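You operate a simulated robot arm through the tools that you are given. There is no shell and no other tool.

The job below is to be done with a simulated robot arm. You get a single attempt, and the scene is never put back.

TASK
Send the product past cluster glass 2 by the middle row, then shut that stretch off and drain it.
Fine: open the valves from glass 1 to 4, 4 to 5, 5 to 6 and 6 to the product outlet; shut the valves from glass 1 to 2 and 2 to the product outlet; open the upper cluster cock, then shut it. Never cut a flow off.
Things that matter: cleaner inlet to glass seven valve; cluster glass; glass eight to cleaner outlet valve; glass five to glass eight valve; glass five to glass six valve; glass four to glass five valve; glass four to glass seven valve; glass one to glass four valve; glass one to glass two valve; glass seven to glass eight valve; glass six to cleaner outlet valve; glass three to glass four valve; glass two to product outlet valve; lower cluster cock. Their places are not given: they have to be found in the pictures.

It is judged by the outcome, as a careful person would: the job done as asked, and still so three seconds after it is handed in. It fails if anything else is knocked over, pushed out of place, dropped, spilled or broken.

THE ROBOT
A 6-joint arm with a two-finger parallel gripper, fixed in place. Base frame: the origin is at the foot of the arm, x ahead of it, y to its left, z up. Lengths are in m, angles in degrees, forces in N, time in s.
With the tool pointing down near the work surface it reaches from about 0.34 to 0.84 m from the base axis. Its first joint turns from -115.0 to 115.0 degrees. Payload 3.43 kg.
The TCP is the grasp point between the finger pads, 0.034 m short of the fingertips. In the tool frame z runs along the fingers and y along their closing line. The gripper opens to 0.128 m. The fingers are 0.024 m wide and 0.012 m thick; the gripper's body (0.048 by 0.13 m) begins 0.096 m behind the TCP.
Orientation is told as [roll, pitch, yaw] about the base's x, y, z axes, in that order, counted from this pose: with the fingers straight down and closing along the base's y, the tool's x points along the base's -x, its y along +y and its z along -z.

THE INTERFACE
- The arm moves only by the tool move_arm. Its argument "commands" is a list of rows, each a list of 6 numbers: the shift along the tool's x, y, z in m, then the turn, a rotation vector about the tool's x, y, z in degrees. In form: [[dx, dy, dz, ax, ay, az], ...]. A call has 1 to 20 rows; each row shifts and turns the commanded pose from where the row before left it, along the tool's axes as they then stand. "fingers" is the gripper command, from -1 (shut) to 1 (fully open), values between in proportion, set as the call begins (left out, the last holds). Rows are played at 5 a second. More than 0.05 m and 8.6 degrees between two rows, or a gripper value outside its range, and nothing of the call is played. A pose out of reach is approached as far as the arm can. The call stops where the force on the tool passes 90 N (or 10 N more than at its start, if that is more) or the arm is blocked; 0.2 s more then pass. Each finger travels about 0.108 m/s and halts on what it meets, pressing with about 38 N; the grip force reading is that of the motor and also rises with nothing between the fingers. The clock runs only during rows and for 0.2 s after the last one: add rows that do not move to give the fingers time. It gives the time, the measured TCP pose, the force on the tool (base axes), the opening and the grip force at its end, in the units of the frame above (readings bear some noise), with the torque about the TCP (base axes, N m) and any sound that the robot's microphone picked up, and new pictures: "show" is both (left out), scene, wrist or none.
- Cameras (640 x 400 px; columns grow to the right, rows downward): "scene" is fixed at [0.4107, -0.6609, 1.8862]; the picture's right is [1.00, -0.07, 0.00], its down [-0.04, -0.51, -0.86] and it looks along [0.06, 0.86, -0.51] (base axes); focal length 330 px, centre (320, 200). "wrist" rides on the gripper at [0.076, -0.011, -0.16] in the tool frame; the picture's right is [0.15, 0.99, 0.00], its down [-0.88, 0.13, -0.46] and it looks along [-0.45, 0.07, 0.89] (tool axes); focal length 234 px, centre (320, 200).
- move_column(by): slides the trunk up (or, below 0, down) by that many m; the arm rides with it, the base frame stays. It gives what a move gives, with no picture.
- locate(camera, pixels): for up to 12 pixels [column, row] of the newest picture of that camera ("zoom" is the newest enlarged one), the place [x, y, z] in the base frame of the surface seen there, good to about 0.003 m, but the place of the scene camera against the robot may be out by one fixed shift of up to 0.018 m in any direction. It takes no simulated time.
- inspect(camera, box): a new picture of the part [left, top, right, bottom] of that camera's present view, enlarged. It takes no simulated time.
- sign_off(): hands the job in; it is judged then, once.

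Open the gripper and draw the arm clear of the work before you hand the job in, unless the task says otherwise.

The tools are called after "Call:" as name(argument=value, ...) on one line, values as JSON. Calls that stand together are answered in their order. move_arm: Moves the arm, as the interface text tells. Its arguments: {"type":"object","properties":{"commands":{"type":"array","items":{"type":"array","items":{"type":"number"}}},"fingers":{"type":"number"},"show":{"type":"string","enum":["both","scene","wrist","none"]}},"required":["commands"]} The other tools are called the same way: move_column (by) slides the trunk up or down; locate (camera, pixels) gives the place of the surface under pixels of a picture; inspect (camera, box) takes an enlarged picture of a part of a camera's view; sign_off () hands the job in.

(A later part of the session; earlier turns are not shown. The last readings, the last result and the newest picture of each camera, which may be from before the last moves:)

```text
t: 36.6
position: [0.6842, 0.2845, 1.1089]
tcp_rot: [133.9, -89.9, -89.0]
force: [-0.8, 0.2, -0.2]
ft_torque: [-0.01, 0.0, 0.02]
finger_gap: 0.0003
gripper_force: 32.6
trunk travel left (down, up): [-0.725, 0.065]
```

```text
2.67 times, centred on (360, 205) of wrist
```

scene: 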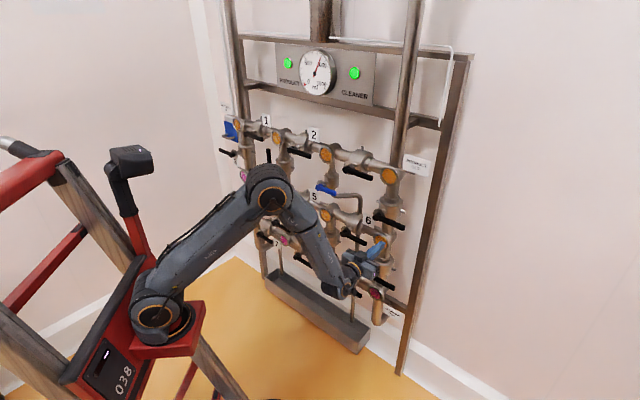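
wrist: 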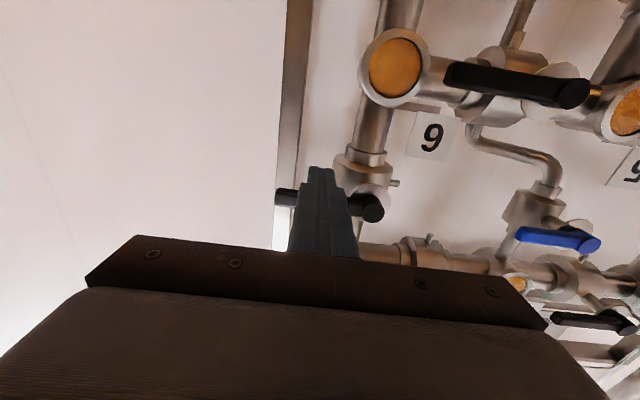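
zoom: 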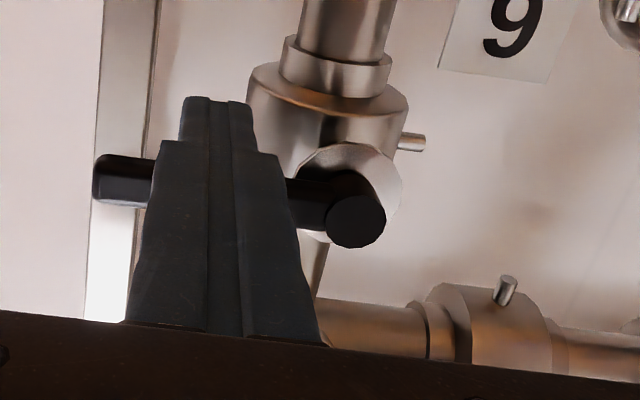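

Hub of 6→outlet at s≈0.21, z≈1.161. I advance under the lever and press upward gently.

Call:
move_arm(commands=[[0, -0.0035, 0.04, 0, 0, 0], [0, -0.0035, 0.036, 0, 0, 0], [-0.01, 0, 0, 0, 0, 0], [-0.01, 0, 0, 0, 0, 0], [-0.008, 0, 0, 0, 0, 0], [-0.004, 0, 0, 0, 0, 0], [-0.003, 0, 0, 0, 0, 0], [-0.003, 0, 0, 0, 0, 0]], show="wrist")

```text
t: 38.4
position: [0.7437, 0.3344, 1.1443]
tcp_rot: [70.5, -89.9, -25.6]
force: [-0.3, -3.3, -6.7]
ft_torque: [0.02, 0.04, -0.03]
finger_gap: 0.0
gripper_force: 32.3
trunk travel left (down, up): [-0.725, 0.065]
```

wrist: 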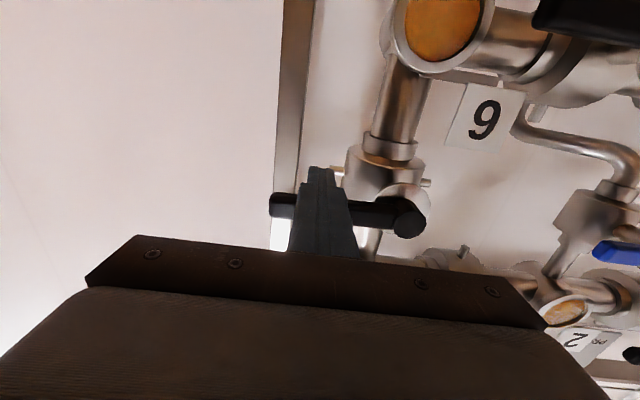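

It moves upward (7 N). I follow the arc up to ~80°.

Call:
move_arm(commands=[[-0.005, -0.003, 0, 0, 0, 0], [-0.0065, -0.0005, 0, 0, 0, 0], [-0.0066, -0.0005, 0, 0, 0, 0], [-0.0068, 0.0006, 0, 0, 0, 0], [-0.0069, 0.0007, 0, 0, 0, 0], [-0.0069, 0.0016, 0, 0, 0, 0], [-0.0068, 0.0022, 0, 0, 0, 0], [-0.0067, 0.003, 0, 0, 0, 0], [-0.0066, 0.0035, 0, 0, 0, 0], [-0.0062, 0.0043, 0, 0, 0, 0], [-0.0059, 0.0048, 0, 0, 0, 0], [-0.0055, 0.0055, 0, 0, 0, 0], [-0.005, 0.0061, 0, 0, 0, 0], [-0.0044, 0.0067, 0, 0, 0, 0], [-0.0038, 0.0071, 0, 0, 0, 0]])

```text
t: 41.6
position: [0.7128, 0.3663, 1.2369]
tcp_rot: [150.3, -89.9, -105.3]
force: [-0.4, -0.4, -0.3]
ft_torque: [0.01, 0.02, 0.02]
finger_gap: 0.0002
gripper_force: 32.6
trunk travel left (down, up): [-0.725, 0.065]
```

scene: 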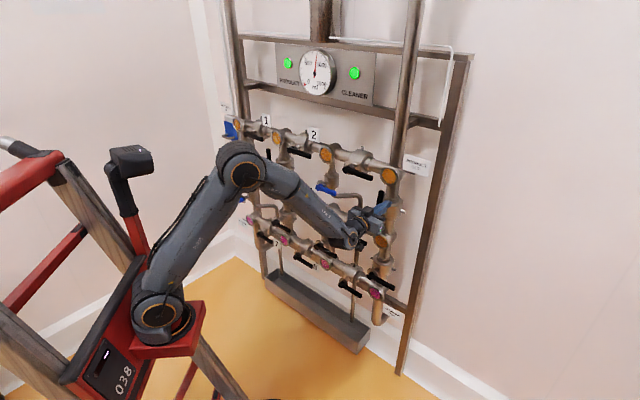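
wrist: 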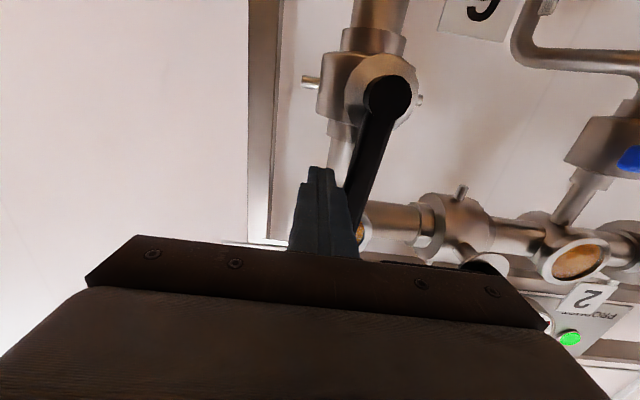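

The lever is near 80°+ with no load. I finish the last degrees to the stop.

Call:
move_arm(commands=[[-0.002, 0.006, 0, 0, 0, 0], [-0.0015, 0.0055, 0, 0, 0, 0], [-0.0005, 0.003, 0, 0, 0, 0], [0, 0.0015, 0, 0, 0, 0], [0, 0.0015, 0, 0, 0, 0]])

```text
t: 42.8
position: [0.7009, 0.3763, 1.2393]
tcp_rot: [144.2, -89.8, -99.5]
force: [6.6, -6.2, 1.7]
ft_torque: [-0.03, -0.07, -0.06]
finger_gap: 0.0001
gripper_force: 32.7
trunk travel left (down, up): [-0.725, 0.065]
```

scene: 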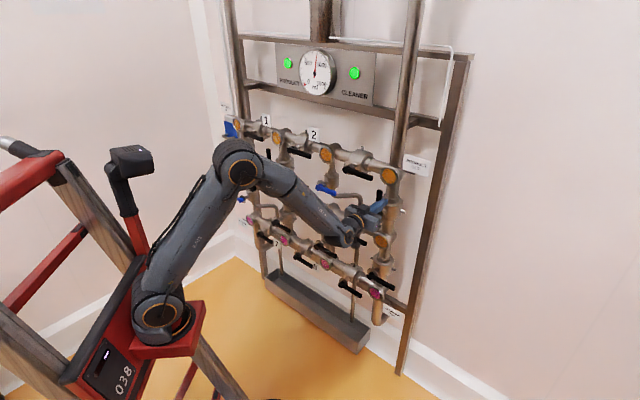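
wrist: 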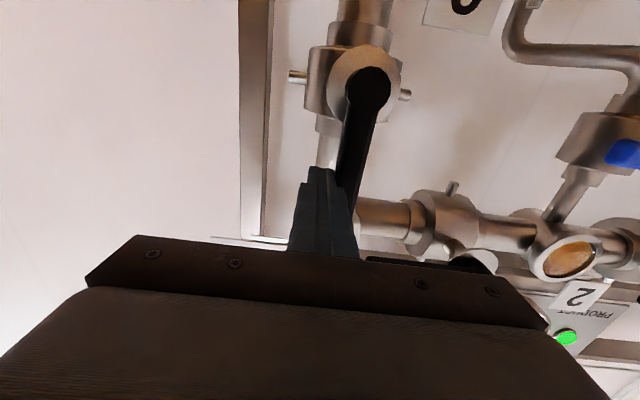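

About 9 N now; a last 3 mm to make sure it is on its stop.

Call:
move_arm(commands=[[0, 0.0015, 0, 0, 0, 0], [0, 0.0015, 0, 0, 0, 0]], show="wrist")

```text
t: 43.4
position: [0.7013, 0.3748, 1.239]
tcp_rot: [136.3, -89.7, -91.8]
force: [22.4, -17.4, 5.8]
ft_torque: [-0.15, -0.25, -0.23]
finger_gap: 0.0001
gripper_force: 33.2
trunk travel left (down, up): [-0.725, 0.065]
```

wrist: 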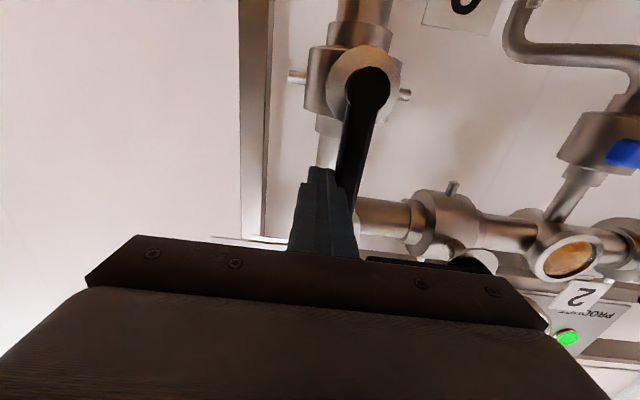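

6→outlet is on its stop (28 N). I back off and travel left in front of the rack to below the 1→2 lever (top row).

Call:
move_arm(commands=[[0, -0.013, 0, 0, 0, 0], [0, 0, -0.04, 0, 0, 0], [0, 0, -0.037, 0, 0, 0], [-0.0034, 0.0464, 0, 0, 0, 0], [-0.0034, 0.0464, 0, 0, 0, 0], [-0.0034, 0.0464, 0, 0, 0, 0], [-0.0034, 0.0464, 0, 0, 0, 0], [-0.0034, 0.0464, 0, 0, 0, 0], [-0.0034, 0.0464, 0, 0, 0, 0], [-0.0034, 0.0464, 0, 0, 0, 0], [-0.0034, 0.0464, 0, 0, 0, 0], [-0.0034, 0.0464, 0, 0, 0, 0], [0, 0, 0, 0, 0, 0], [0, 0, 0, 0, 0, 0]])

Call:
inspect(camera="scene", box=[300, 120, 420, 300])

Call:
inspect(camera="scene", box=[270, 40, 366, 100])

Call:
locate(camera="scene", pixels=[[313, 134], [392, 176], [381, 241], [318, 187]])

```text
t: 46.4
position: [0.3612, 0.6128, 1.2712]
tcp_rot: [147.6, -89.9, -102.6]
force: [0.5, 0.1, 0.2]
ft_torque: [-0.03, -0.03, -0.01]
finger_gap: 0.0002
gripper_force: 33.0
trunk travel left (down, up): [-0.725, 0.065]
```

scene: 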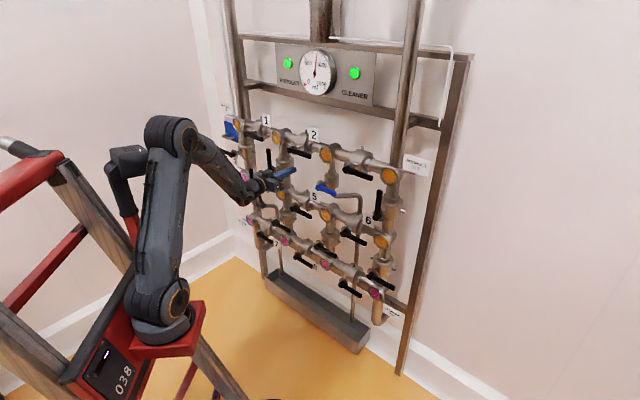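
wrist: 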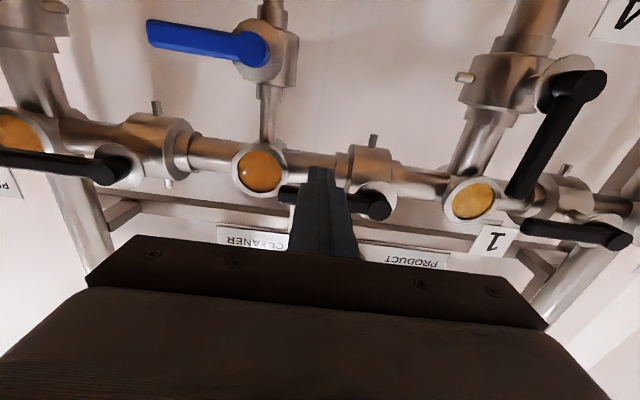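

```text
2.22 times, centred on (360, 210) of scene
```

zoom: 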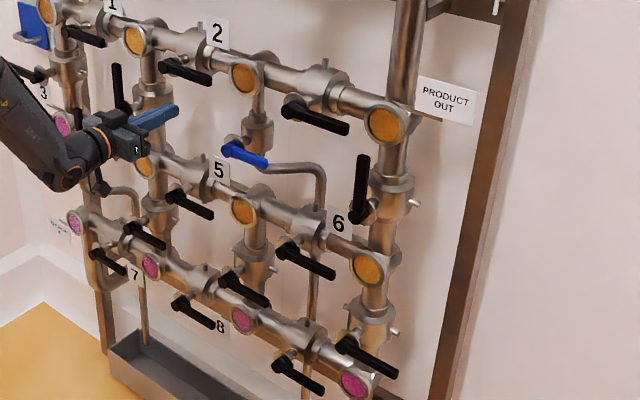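

```text
6.67 times, centred on (318, 70) of scene
```

zoom: 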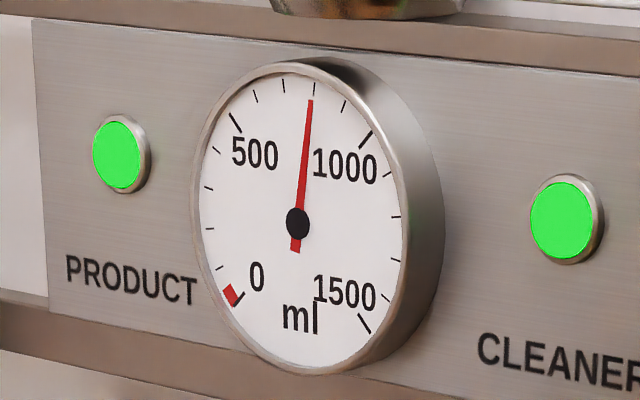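

```text
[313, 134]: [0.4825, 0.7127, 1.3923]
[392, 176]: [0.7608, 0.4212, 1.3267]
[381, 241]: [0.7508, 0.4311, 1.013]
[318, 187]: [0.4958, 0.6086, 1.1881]
```

All four bypass valves are open, glasses 4–6 carry product, lamps green. The 1→2 lever's hub is at (377,205), tip (284,193) in the wrist view; I locate it and the 2→outlet and upper cock levers.

Call:
locate(camera="wrist", pixels=[[378, 207], [360, 203], [285, 194], [110, 172], [60, 162], [245, 48], [200, 41], [152, 32]])

Call:
inspect(camera="wrist", box=[240, 110, 480, 260])

```text
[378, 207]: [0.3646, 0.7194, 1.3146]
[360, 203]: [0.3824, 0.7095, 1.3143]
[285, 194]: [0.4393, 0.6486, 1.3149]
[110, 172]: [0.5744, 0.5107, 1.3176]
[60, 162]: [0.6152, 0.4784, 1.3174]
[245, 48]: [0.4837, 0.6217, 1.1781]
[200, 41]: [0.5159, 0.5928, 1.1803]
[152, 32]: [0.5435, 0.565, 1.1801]
```

```text
2.67 times, centred on (360, 185) of wrist
```

zoom: 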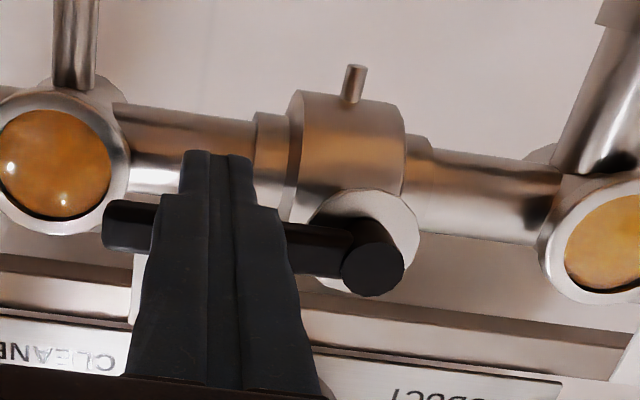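

Hub 1→2 at s≈-0.255, z≈1.3145. I advance under the lever and press up gently.

Call:
move_arm(commands=[[0, -0.003, 0.038, 0, 0, 0], [0, 0, 0.035, 0, 0, 0], [-0.01, 0, 0, 0, 0, 0], [-0.008, 0, 0, 0, 0, 0], [-0.005, 0, 0, 0, 0, 0], [-0.003, 0, 0, 0, 0, 0], [-0.003, 0, 0, 0, 0, 0]], show="wrist")

```text
t: 48.0
position: [0.4125, 0.6611, 1.2974]
tcp_rot: [46.3, -89.9, -1.4]
force: [-0.7, -2.7, -4.5]
ft_torque: [0.01, 0.02, 0.01]
finger_gap: 0.0
gripper_force: 33.2
trunk travel left (down, up): [-0.725, 0.065]
```

wrist: 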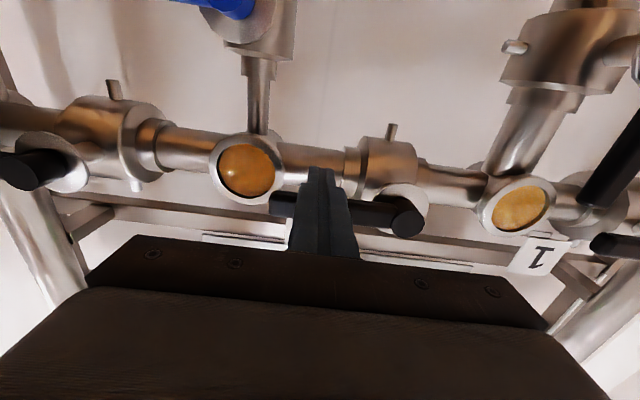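

It yields upward (5 N). I follow the arc to ~80°.

Call:
move_arm(commands=[[-0.005, -0.003, 0, 0, 0, 0], [-0.0065, -0.0005, 0, 0, 0, 0], [-0.0066, -0.0005, 0, 0, 0, 0], [-0.0068, 0.0006, 0, 0, 0, 0], [-0.0069, 0.0007, 0, 0, 0, 0], [-0.0069, 0.0016, 0, 0, 0, 0], [-0.0068, 0.0022, 0, 0, 0, 0], [-0.0067, 0.003, 0, 0, 0, 0], [-0.0066, 0.0035, 0, 0, 0, 0], [-0.0062, 0.0043, 0, 0, 0, 0], [-0.0059, 0.0048, 0, 0, 0, 0], [-0.0055, 0.0055, 0, 0, 0, 0], [-0.005, 0.0061, 0, 0, 0, 0], [-0.0044, 0.0067, 0, 0, 0, 0], [-0.0038, 0.0071, 0, 0, 0, 0]])

```text
t: 51.2
position: [0.3818, 0.6905, 1.3903]
tcp_rot: [162.7, -89.9, -117.8]
force: [0.2, 0.2, -0.3]
ft_torque: [-0.01, -0.02, 0.0]
finger_gap: 0.0
gripper_force: 33.0
trunk travel left (down, up): [-0.725, 0.065]
```

scene: 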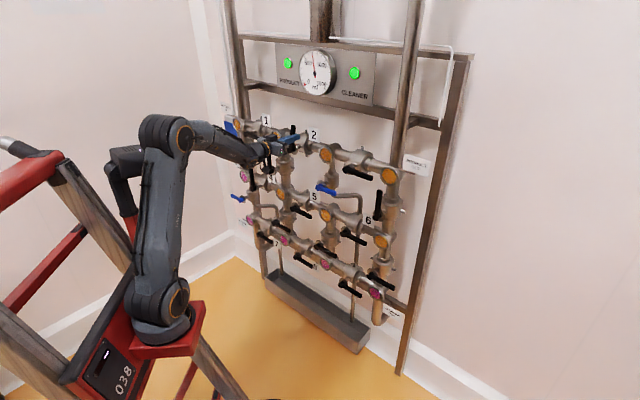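
wrist: 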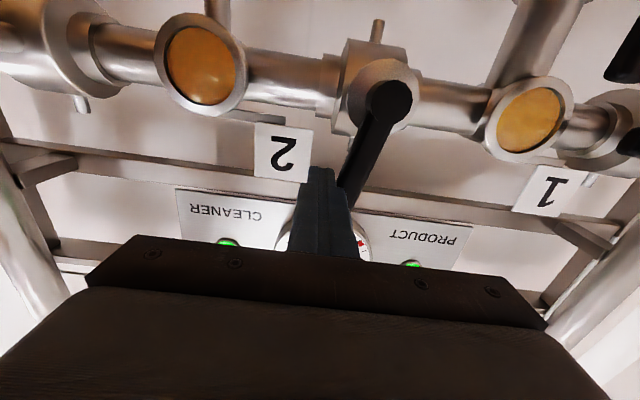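

Near 80°. I finish to the stop.

Call:
move_arm(commands=[[-0.002, 0.006, 0, 0, 0, 0], [-0.0015, 0.0055, 0, 0, 0, 0], [-0.0005, 0.003, 0, 0, 0, 0], [0, 0.002, 0, 0, 0, 0], [0, 0.0015, 0, 0, 0, 0], [0, 0.0015, 0, 0, 0, 0]])

Call:
inspect(camera="scene", box=[270, 40, 366, 100])

```text
t: 52.6
position: [0.3712, 0.7025, 1.3933]
tcp_rot: [95.2, -89.9, -50.5]
force: [1.7, -16.1, -4.5]
ft_torque: [-0.24, -0.01, -0.06]
finger_gap: 0.0
gripper_force: 33.5
trunk travel left (down, up): [-0.725, 0.065]
```

scene: 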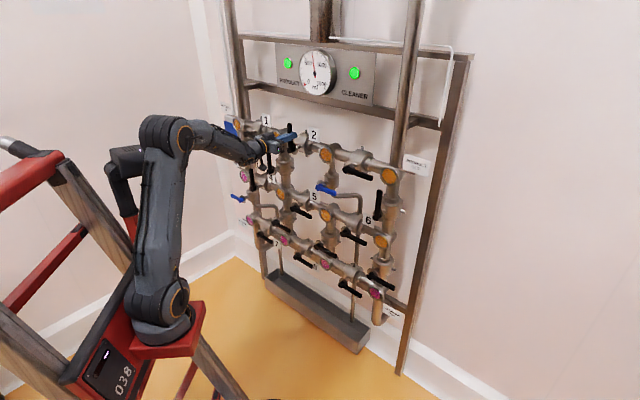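
wrist: 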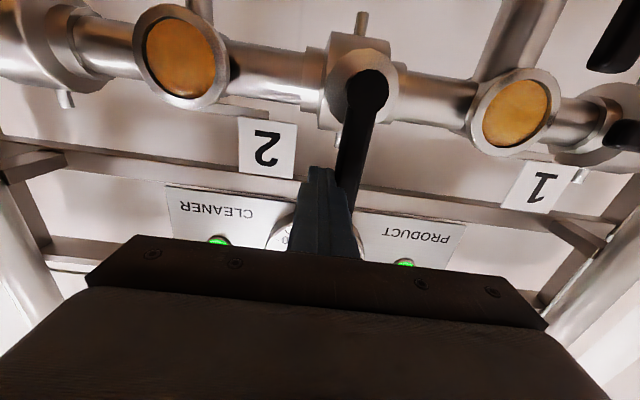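

```text
6.67 times, centred on (318, 70) of scene
```

zoom: 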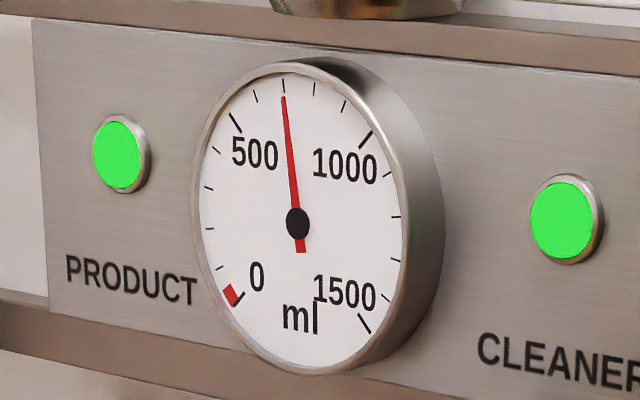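

1→2 is upright with ~13 N against the stop; the gauge shows ~700 ml, lamps green. I give a final small press, back off, then move to below the 2→outlet lever and advance beneath it.

Call:
move_arm(commands=[[0, 0.002, 0, 0, 0, 0], [0, -0.013, 0, 0, 0, 0], [0, 0, -0.04, 0, 0, 0], [0, 0, -0.036, 0, 0, 0], [0.0137, -0.0444, 0, 0, 0, 0], [0.0137, -0.0444, 0, 0, 0, 0], [0.0137, -0.0444, 0, 0, 0, 0], [0.0137, -0.0444, 0, 0, 0, 0], [0.0137, -0.0444, 0, 0, 0, 0], [0.0137, -0.0444, 0, 0, 0, 0], [0.0137, -0.0444, 0, 0, 0, 0], [0.0137, -0.0444, 0, 0, 0, 0], [0, 0, 0, 0, 0, 0]])

Call:
inspect(camera="scene", box=[270, 40, 366, 100])

Call:
inspect(camera="scene", box=[250, 110, 370, 185])

```text
t: 55.4
position: [0.5719, 0.3929, 1.2814]
tcp_rot: [147.8, -89.9, -103.1]
force: [-0.6, -0.4, 1.0]
ft_torque: [0.01, 0.02, 0.0]
finger_gap: 0.0
gripper_force: 32.9
trunk travel left (down, up): [-0.725, 0.065]
```

scene: 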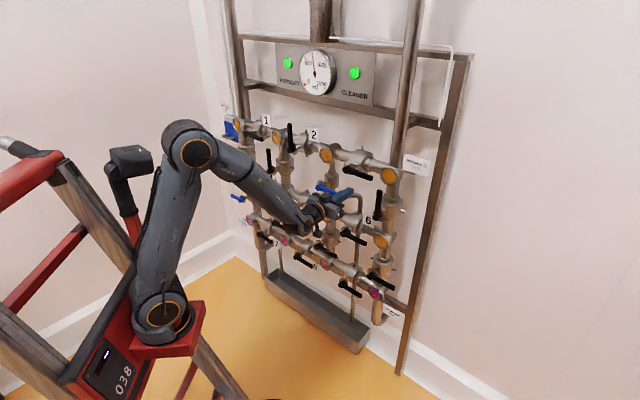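
wrist: 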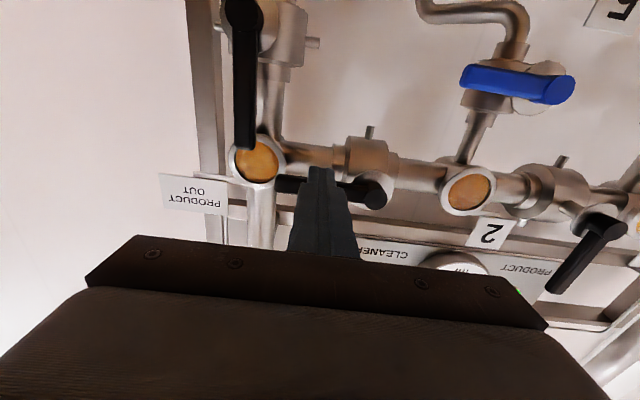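

```text
6.67 times, centred on (318, 70) of scene
```

zoom: 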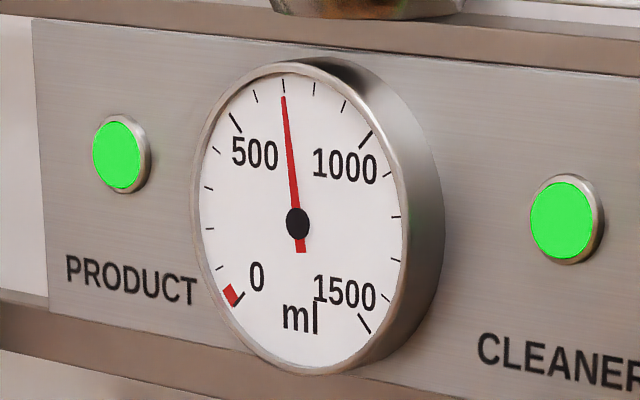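

```text
5.33 times, centred on (310, 148) of scene
```

zoom: 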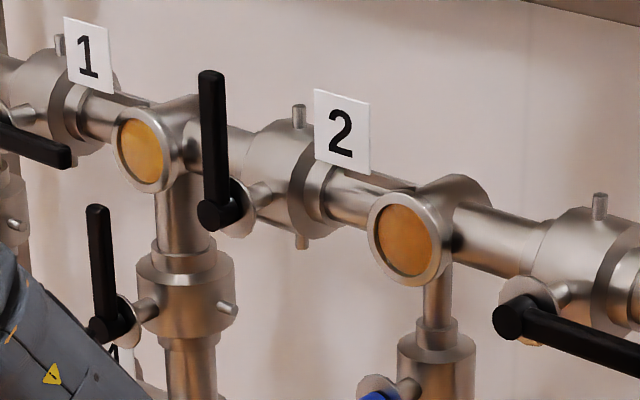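

The gauge stayed at ~700, so each change costs ~100 ml and time does not; 1→2 stands upright (shut). I locate the 2→outlet lever (hub (372,193), tip (278,184)) and the upper cock (hub (560,88)).

Call:
locate(camera="wrist", pixels=[[375, 194], [358, 190], [279, 184], [562, 90], [520, 83], [466, 76], [520, 73], [520, 95]])

```text
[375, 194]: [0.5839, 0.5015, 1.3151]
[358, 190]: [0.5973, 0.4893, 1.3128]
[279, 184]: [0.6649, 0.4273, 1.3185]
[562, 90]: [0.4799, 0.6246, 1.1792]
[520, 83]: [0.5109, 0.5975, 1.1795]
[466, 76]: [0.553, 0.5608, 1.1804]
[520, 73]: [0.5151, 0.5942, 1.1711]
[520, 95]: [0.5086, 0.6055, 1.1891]
```

Hub 2→outlet at s≈0.055, z≈1.3155. I advance under the lever and press upward gently.

Call:
move_arm(commands=[[0, -0.004, 0.04, 0, 0, 0], [0, -0.004, 0.039, 0, 0, 0], [-0.006, 0, 0, 0, 0, 0], [-0.005, 0, 0, 0, 0, 0], [-0.004, 0, 0, 0, 0, 0], [-0.003, 0, 0, 0, 0, 0]], show="wrist")

```text
t: 56.8
position: [0.6347, 0.4412, 1.2985]
tcp_rot: [69.2, -89.8, -24.3]
force: [-0.4, -1.0, -5.6]
ft_torque: [-0.01, 0.06, 0.0]
finger_gap: 0.0001
gripper_force: 33.6
trunk travel left (down, up): [-0.725, 0.065]
```

wrist: 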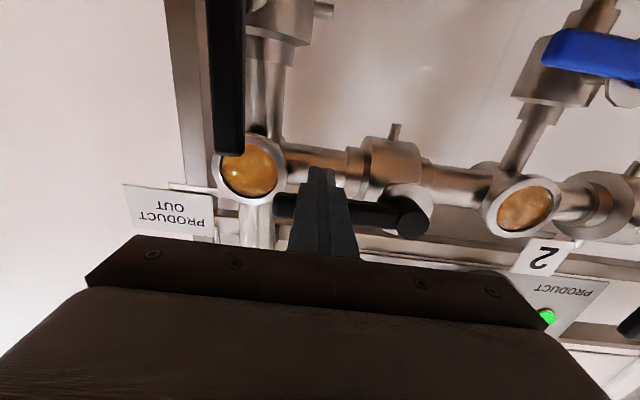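

It yields upward (6 N). I follow the arc to ~80°.

Call:
move_arm(commands=[[-0.005, -0.0012, 0, 0, 0, 0], [-0.0065, -0.0005, 0, 0, 0, 0], [-0.0066, -0.0005, 0, 0, 0, 0], [-0.0068, 0.0006, 0, 0, 0, 0], [-0.0069, 0.0007, 0, 0, 0, 0], [-0.0069, 0.0016, 0, 0, 0, 0], [-0.0068, 0.0022, 0, 0, 0, 0], [-0.0067, 0.003, 0, 0, 0, 0], [-0.0066, 0.0035, 0, 0, 0, 0], [-0.0062, 0.0043, 0, 0, 0, 0], [-0.0059, 0.0048, 0, 0, 0, 0], [-0.0055, 0.0055, 0, 0, 0, 0], [-0.005, 0.0061, 0, 0, 0, 0], [-0.0044, 0.0067, 0, 0, 0, 0], [-0.0038, 0.0071, 0, 0, 0, 0]])

```text
t: 60.0
position: [0.6044, 0.4727, 1.3916]
tcp_rot: [160.3, -89.8, -115.4]
force: [0.4, -0.2, 0.1]
ft_torque: [0.0, 0.02, 0.02]
finger_gap: 0.0001
gripper_force: 33.0
trunk travel left (down, up): [-0.725, 0.065]
```

scene: 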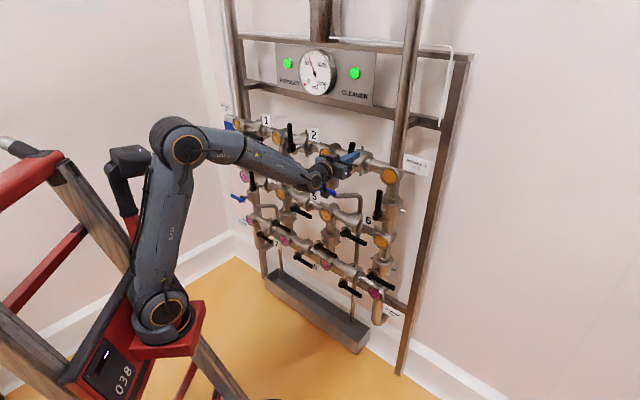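
wrist: 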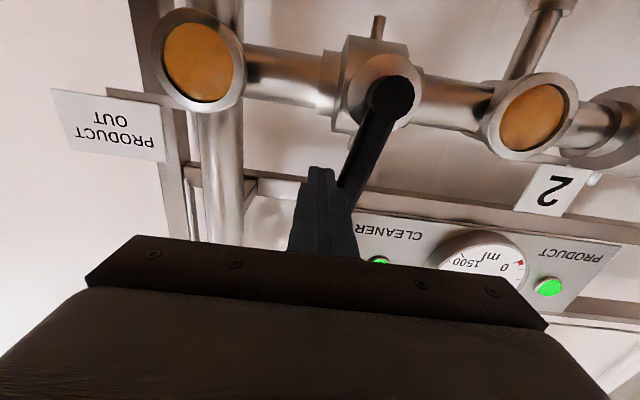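

At ~80°. I finish to the stop.

Call:
move_arm(commands=[[-0.002, 0.0065, 0, 0, 0, 0], [-0.0015, 0.006, 0, 0, 0, 0], [-0.0005, 0.003, 0, 0, 0, 0], [0, 0.002, 0, 0, 0, 0], [0, 0.0015, 0, 0, 0, 0], [0, 0.0015, 0, 0, 0, 0]], show="wrist")

```text
t: 61.4
position: [0.5911, 0.4839, 1.3951]
tcp_rot: [126.8, -89.8, -82.1]
force: [7.8, -12.5, 1.7]
ft_torque: [-0.13, -0.05, -0.09]
finger_gap: 0.0
gripper_force: 32.5
trunk travel left (down, up): [-0.725, 0.065]
```

wrist: 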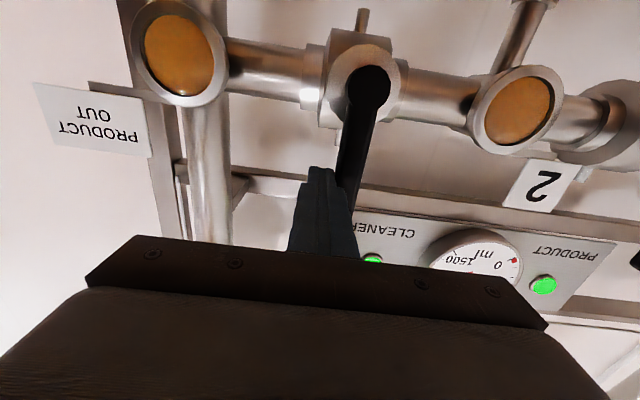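

2→outlet is upright with 14 N at the stop. I give a last small press, back off and travel down-left to beneath the blue upper cock lever.

Call:
move_arm(commands=[[0, 0.002, 0, 0, 0, 0], [0, -0.013, 0, 0, 0, 0], [0, 0, -0.04, 0, 0, 0], [0, 0, -0.04, 0, 0, 0], [0.0418, 0.0198, 0, 0, 0, 0], [0.0418, 0.0198, 0, 0, 0, 0], [0.0418, 0.0198, 0, 0, 0, 0], [0.0418, 0.0198, 0, 0, 0, 0], [0.0418, 0.0198, 0, 0, 0, 0], [0.0418, 0.0198, 0, 0, 0, 0], [0, 0, 0, 0, 0, 0], [0, 0, 0, 0, 0, 0]])

Call:
inspect(camera="scene", box=[270, 40, 366, 100])

Call:
inspect(camera="scene", box=[270, 110, 410, 200])

```text
t: 64.0
position: [0.4536, 0.5102, 1.1415]
tcp_rot: [147.8, -89.9, -103.1]
force: [0.1, 0.1, -0.4]
ft_torque: [0.0, 0.04, -0.02]
finger_gap: 0.0
gripper_force: 32.9
trunk travel left (down, up): [-0.725, 0.065]
```

scene: 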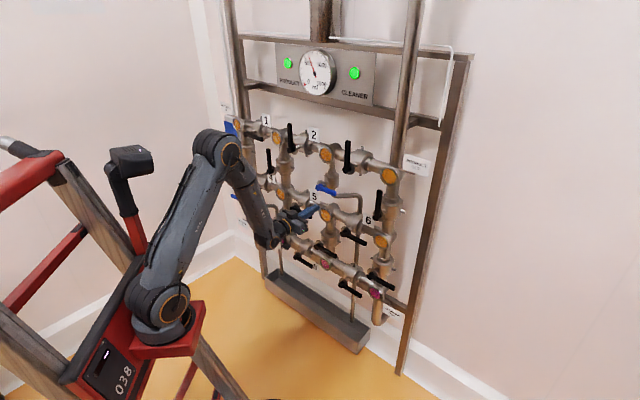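
wrist: 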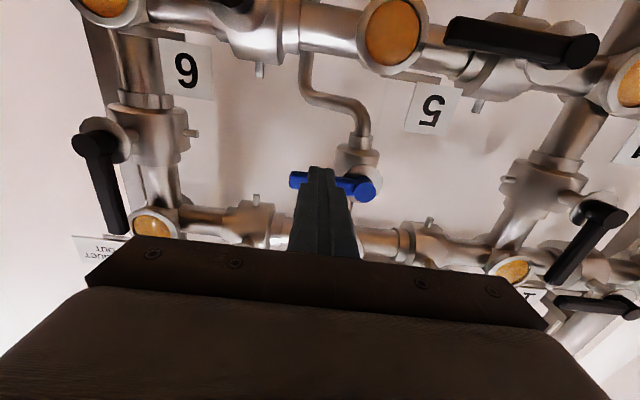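

```text
6.67 times, centred on (318, 70) of scene
```

zoom: 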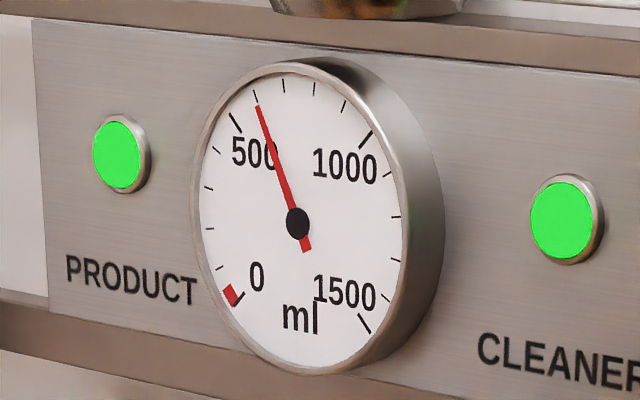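

```text
4.44 times, centred on (340, 155) of scene
```

zoom: 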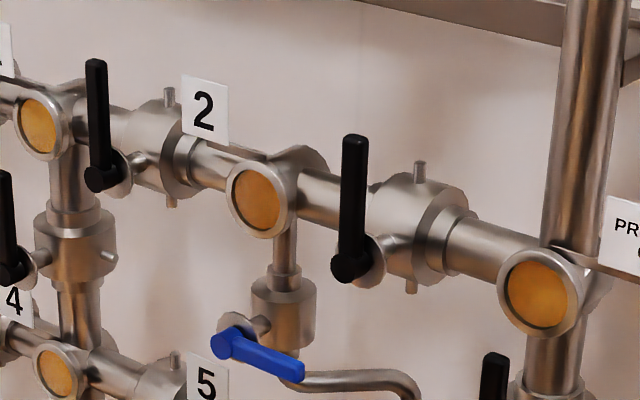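

Both 1→2 and 2→outlet stand upright (shut), lamps green. The blue cock's hub is at (362,190), tip (295,181) in the wrist view; I locate it.

Call:
locate(camera="wrist", pixels=[[363, 191], [348, 188], [293, 181], [298, 176], [297, 187], [365, 186]])

Call:
inspect(camera="wrist", box=[240, 120, 440, 245])

```text
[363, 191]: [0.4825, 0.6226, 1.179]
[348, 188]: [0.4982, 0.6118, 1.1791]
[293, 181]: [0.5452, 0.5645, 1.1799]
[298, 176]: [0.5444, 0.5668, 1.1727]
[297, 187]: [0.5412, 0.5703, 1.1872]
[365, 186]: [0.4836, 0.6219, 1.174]
```

```text
3.20 times, centred on (340, 182) of wrist
```

zoom: 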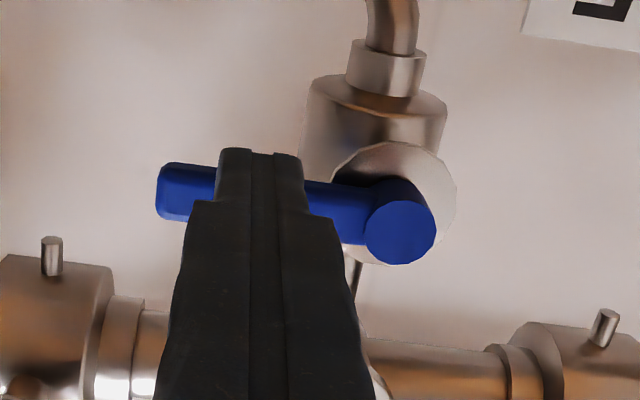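

Cock hub at s≈-0.099, z≈1.1795, lever ~0.088 long, lying about 15 mm deeper. I advance under the lever and press upward gently.

Call:
move_arm(commands=[[0, -0.003, 0.035, 0, 0, 0], [0, -0.003, 0.035, 0, 0, 0], [0, 0, 0.023, 0, 0, 0], [-0.008, 0, 0, 0, 0, 0], [-0.006, 0, 0, 0, 0, 0], [-0.004, 0, 0, 0, 0, 0], [-0.003, 0, 0, 0, 0, 0], [-0.002, 0, 0, 0, 0, 0]], show="wrist")

```text
t: 65.8
position: [0.5262, 0.5678, 1.1662]
tcp_rot: [125.7, -90.0, -80.9]
force: [1.5, -3.2, -4.9]
ft_torque: [-0.07, 0.07, -0.03]
finger_gap: 0.0
gripper_force: 32.7
trunk travel left (down, up): [-0.725, 0.065]
```

wrist: 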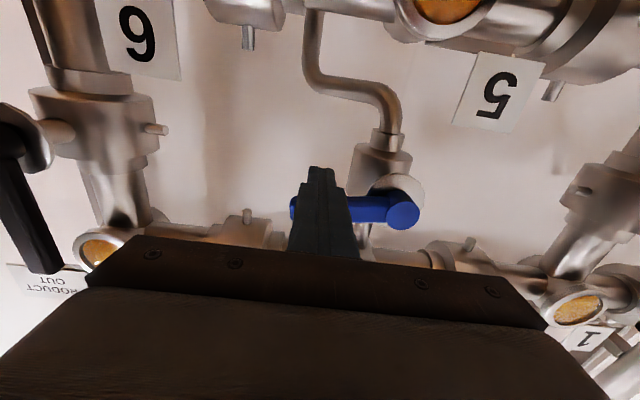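

The cock yields upward (5 N). I follow its arc to 90°.

Call:
move_arm(commands=[[-0.006, 0, 0, 0, 0, 0], [-0.0058, 0.0002, 0, 0, 0, 0], [-0.0056, 0.0002, 0, 0, 0, 0], [-0.0056, 0.0002, 0, 0, 0, 0], [-0.0058, 0.0011, 0, 0, 0, 0], [-0.0057, 0.0015, 0, 0, 0, 0], [-0.0057, 0.0021, 0, 0, 0, 0], [-0.0055, 0.0027, 0, 0, 0, 0], [-0.0053, 0.0033, 0, 0, 0, 0], [-0.0051, 0.0038, 0, 0, 0, 0], [-0.0048, 0.0044, 0, 0, 0, 0], [-0.0044, 0.005, 0, 0, 0, 0], [-0.0038, 0.0054, 0, 0, 0, 0], [-0.0034, 0.0058, 0, 0, 0, 0], [-0.0028, 0.0062, 0, 0, 0, 0], [-0.0022, 0.0062, 0, 0, 0, 0]])

```text
t: 69.2
position: [0.4926, 0.6021, 1.2448]
tcp_rot: [148.4, -89.8, -103.4]
force: [-0.7, 0.6, 0.6]
ft_torque: [0.01, 0.04, 0.01]
finger_gap: 0.0
gripper_force: 33.2
trunk travel left (down, up): [-0.725, 0.065]
```

scene: 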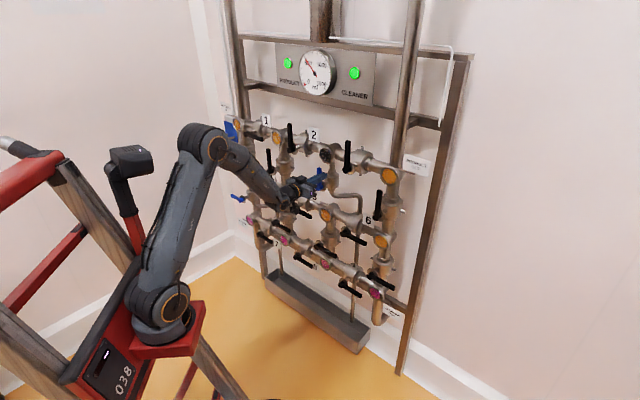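
wrist: 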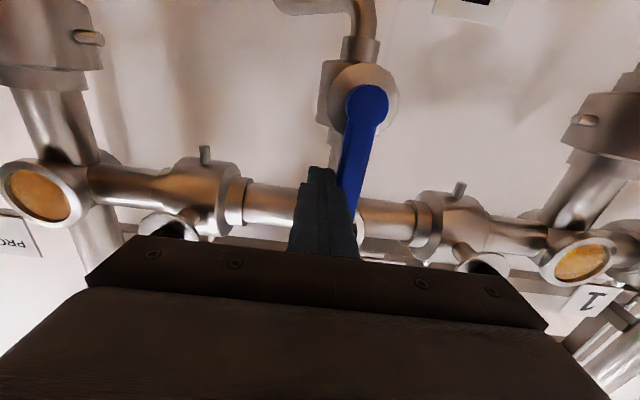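

Glass 2 at scene (325,155) is already dark—draining. I nudge the cock to its full open stop and check.

Call:
move_arm(commands=[[0, 0.002, 0, 0, 0, 0], [0, 0.002, 0, 0, 0, 0], [0, 0.0015, 0, 0, 0, 0]])

Call:
inspect(camera="scene", box=[270, 110, 410, 200])

Call:
inspect(camera="scene", box=[250, 200, 410, 360])

Call:
inspect(camera="scene", box=[270, 40, 366, 100])

```text
t: 70.0
position: [0.4916, 0.6024, 1.2451]
tcp_rot: [117.6, -89.7, -73.1]
force: [13.3, -12.8, 1.7]
ft_torque: [-0.15, -0.15, -0.17]
finger_gap: 0.0
gripper_force: 32.2
trunk travel left (down, up): [-0.725, 0.065]
```

scene: 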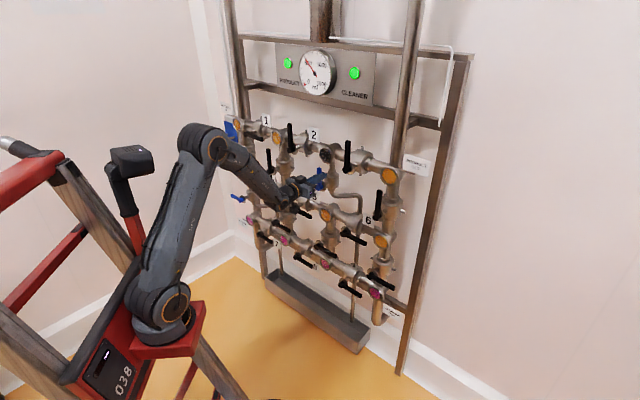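
wrist: 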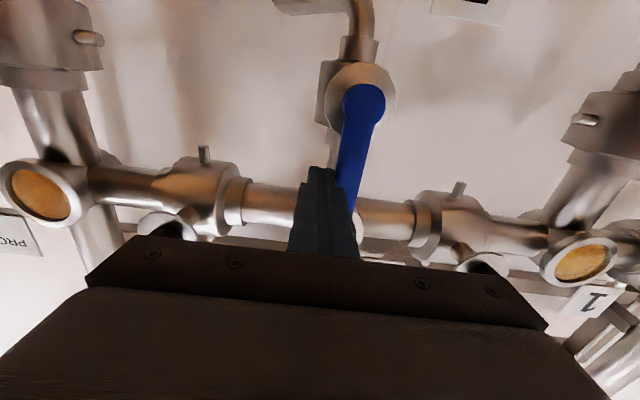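

```text
4.44 times, centred on (340, 155) of scene
```

zoom: 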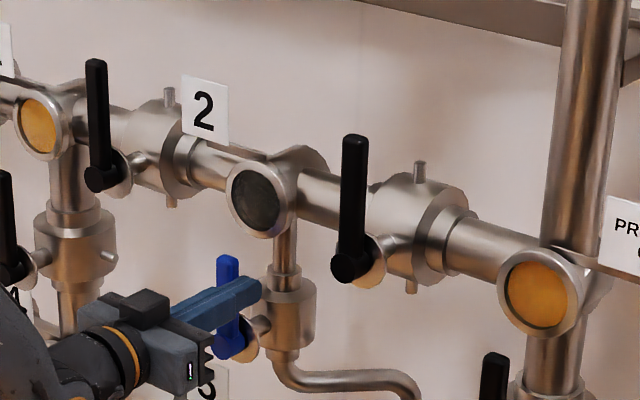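

```text
2.50 times, centred on (330, 280) of scene
```

zoom: 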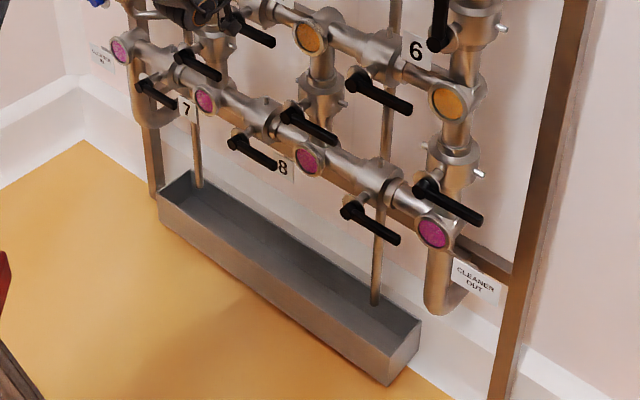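

```text
6.67 times, centred on (318, 70) of scene
```

zoom: 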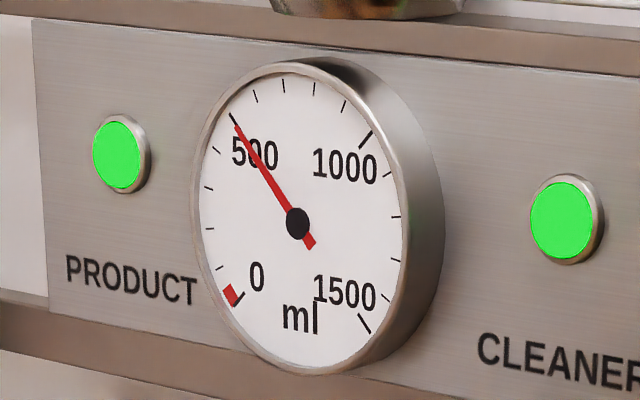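

Glass 2 is now empty (dark), the cock is fully open (19 N at stop), other glasses intact. I back off and go around to the left side of the cock lever for shutting it.

Call:
move_arm(commands=[[0, -0.013, 0, 0, 0, 0], [0, 0, -0.045, 0, 0, 0], [0, 0, -0.045, 0, 0, 0], [0, 0.031, 0, 0, 0, 0], [0, 0.031, 0, 0, 0, 0], [0, 0, 0, 0, 0, 0], [0, 0, 0, 0, 0, 0], [0, 0, 0, 0, 0, 0]])

```text
t: 71.8
position: [0.3879, 0.579, 1.2454]
tcp_rot: [145.2, -90.0, -100.4]
force: [-0.6, 0.6, -0.2]
ft_torque: [-0.02, -0.01, -0.02]
finger_gap: 0.0001
gripper_force: 33.0
trunk travel left (down, up): [-0.725, 0.065]
```

scene: 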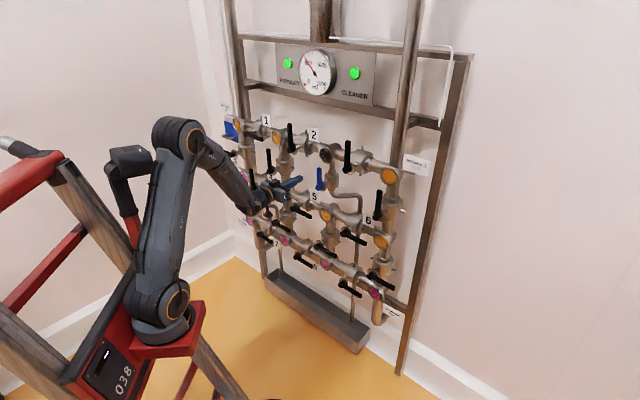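
wrist: 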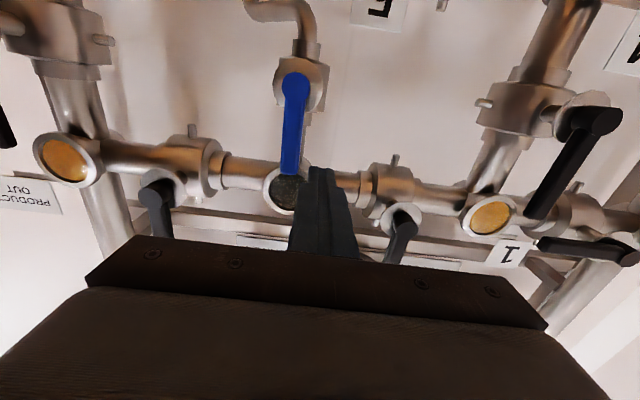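

The fingers are left of the upright blue lever (290,125). I advance beside it and press to the right.

Call:
move_arm(commands=[[0, 0, 0.035, 0, 0, 0], [0, 0, 0.035, 0, 0, 0], [0, 0, 0.021, 0, 0, 0], [0, -0.008, 0, 0, 0, 0], [0, -0.006, 0, 0, 0, 0], [0, -0.004, 0, 0, 0, 0], [-0.002, -0.005, 0, 0, 0, 0]], show="wrist")

```text
t: 73.4
position: [0.4703, 0.6239, 1.2461]
tcp_rot: [68.1, -89.9, -23.2]
force: [0.7, -0.2, 1.1]
ft_torque: [-0.01, -0.02, 0.02]
finger_gap: 0.0
gripper_force: 33.3
trunk travel left (down, up): [-0.725, 0.065]
```

wrist: 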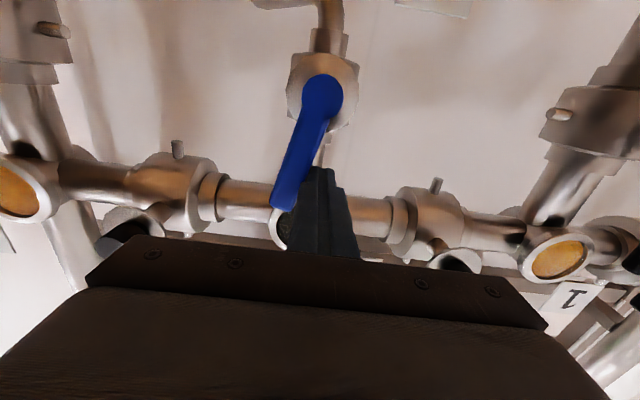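

The cock lever turns right. I follow the arc to 90°.

Call:
move_arm(commands=[[-0.0014, -0.0044, 0, 0, 0, 0], [-0.0014, -0.0044, 0, 0, 0, 0], [0.0002, -0.0056, 0, 0, 0, 0], [0.0002, -0.0056, 0, 0, 0, 0], [0.0011, -0.0058, 0, 0, 0, 0], [0.0015, -0.0057, 0, 0, 0, 0], [0.0021, -0.0057, 0, 0, 0, 0], [0.0027, -0.0055, 0, 0, 0, 0], [0.0033, -0.0053, 0, 0, 0, 0], [0.0038, -0.0051, 0, 0, 0, 0], [0.0044, -0.0048, 0, 0, 0, 0], [0.005, -0.0044, 0, 0, 0, 0], [0.0054, -0.0038, 0, 0, 0, 0], [0.0058, -0.0034, 0, 0, 0, 0], [0.0062, -0.0028, 0, 0, 0, 0], [0.0062, -0.0022, 0, 0, 0, 0]], show="wrist")

```text
t: 76.8
position: [0.5236, 0.5722, 1.2026]
tcp_rot: [162.0, -89.8, -117.1]
force: [-0.8, 1.3, 3.4]
ft_torque: [0.06, -0.04, -0.01]
finger_gap: 0.0
gripper_force: 33.0
trunk travel left (down, up): [-0.725, 0.065]
```

wrist: 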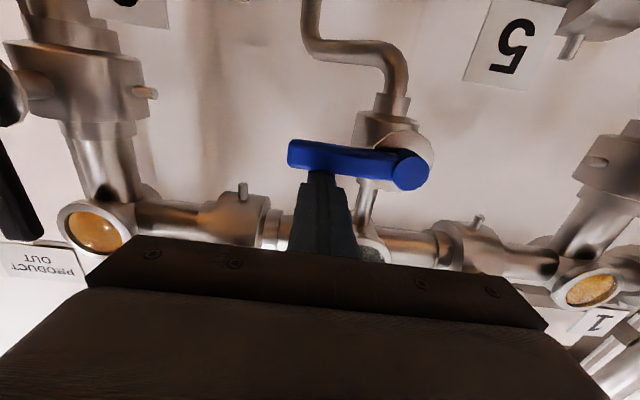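

Nearly closed; I press the last few millimetres until the stop is felt.

Call:
move_arm(commands=[[0.002, 0, 0, 0, 0, 0], [0.0015, 0, 0, 0, 0, 0], [0.0015, 0, 0, 0, 0, 0]], show="wrist")

```text
t: 77.6
position: [0.5233, 0.5718, 1.2026]
tcp_rot: [171.9, -89.2, -127.2]
force: [-1.3, -5.3, 39.7]
ft_torque: [0.09, -0.25, -0.35]
finger_gap: 0.0
gripper_force: 32.5
trunk travel left (down, up): [-0.725, 0.065]
```

wrist: 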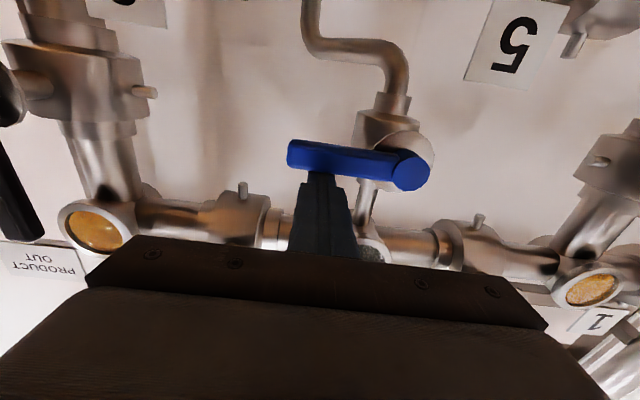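

The cock is on its shut stop (40 N). I lift off the lever, draw straight back well clear of the rack, open the gripper, and check everything.

Call:
move_arm(commands=[[-0.014, 0, 0, 0, 0, 0], [0, 0, -0.045, 0, 0, 0], [0, 0, -0.045, 0, 0, 0], [0, 0, -0.04, 0, 0, 0], [0, 0, -0.04, 0, 0, 0], [0, 0, 0, 0, 0, 0]])

```text
t: 79.0
position: [0.4041, 0.453, 1.2128]
tcp_rot: [138.5, -90.0, -93.7]
force: [-0.7, 0.0, 0.1]
ft_torque: [-0.04, 0.0, 0.02]
finger_gap: 0.0
gripper_force: 33.4
trunk travel left (down, up): [-0.725, 0.065]
```

scene: 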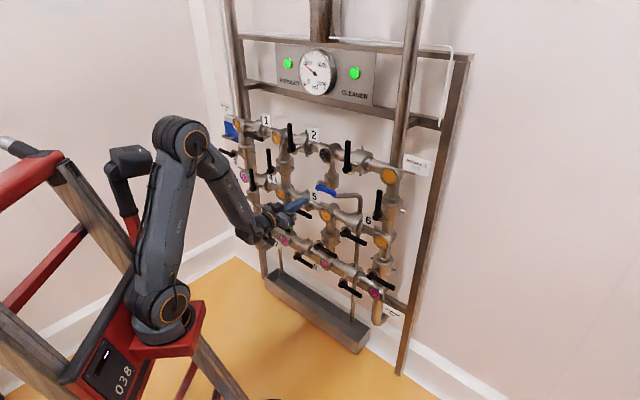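
wrist: 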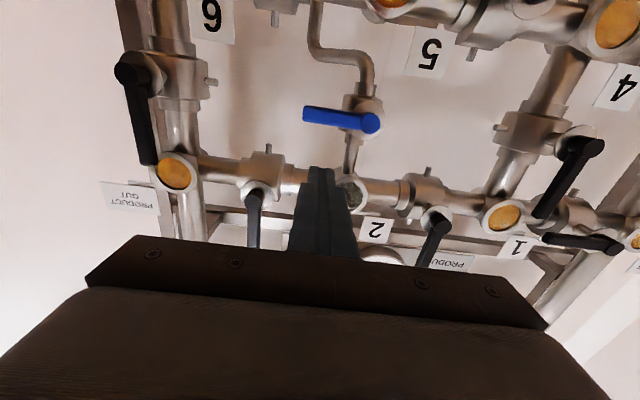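

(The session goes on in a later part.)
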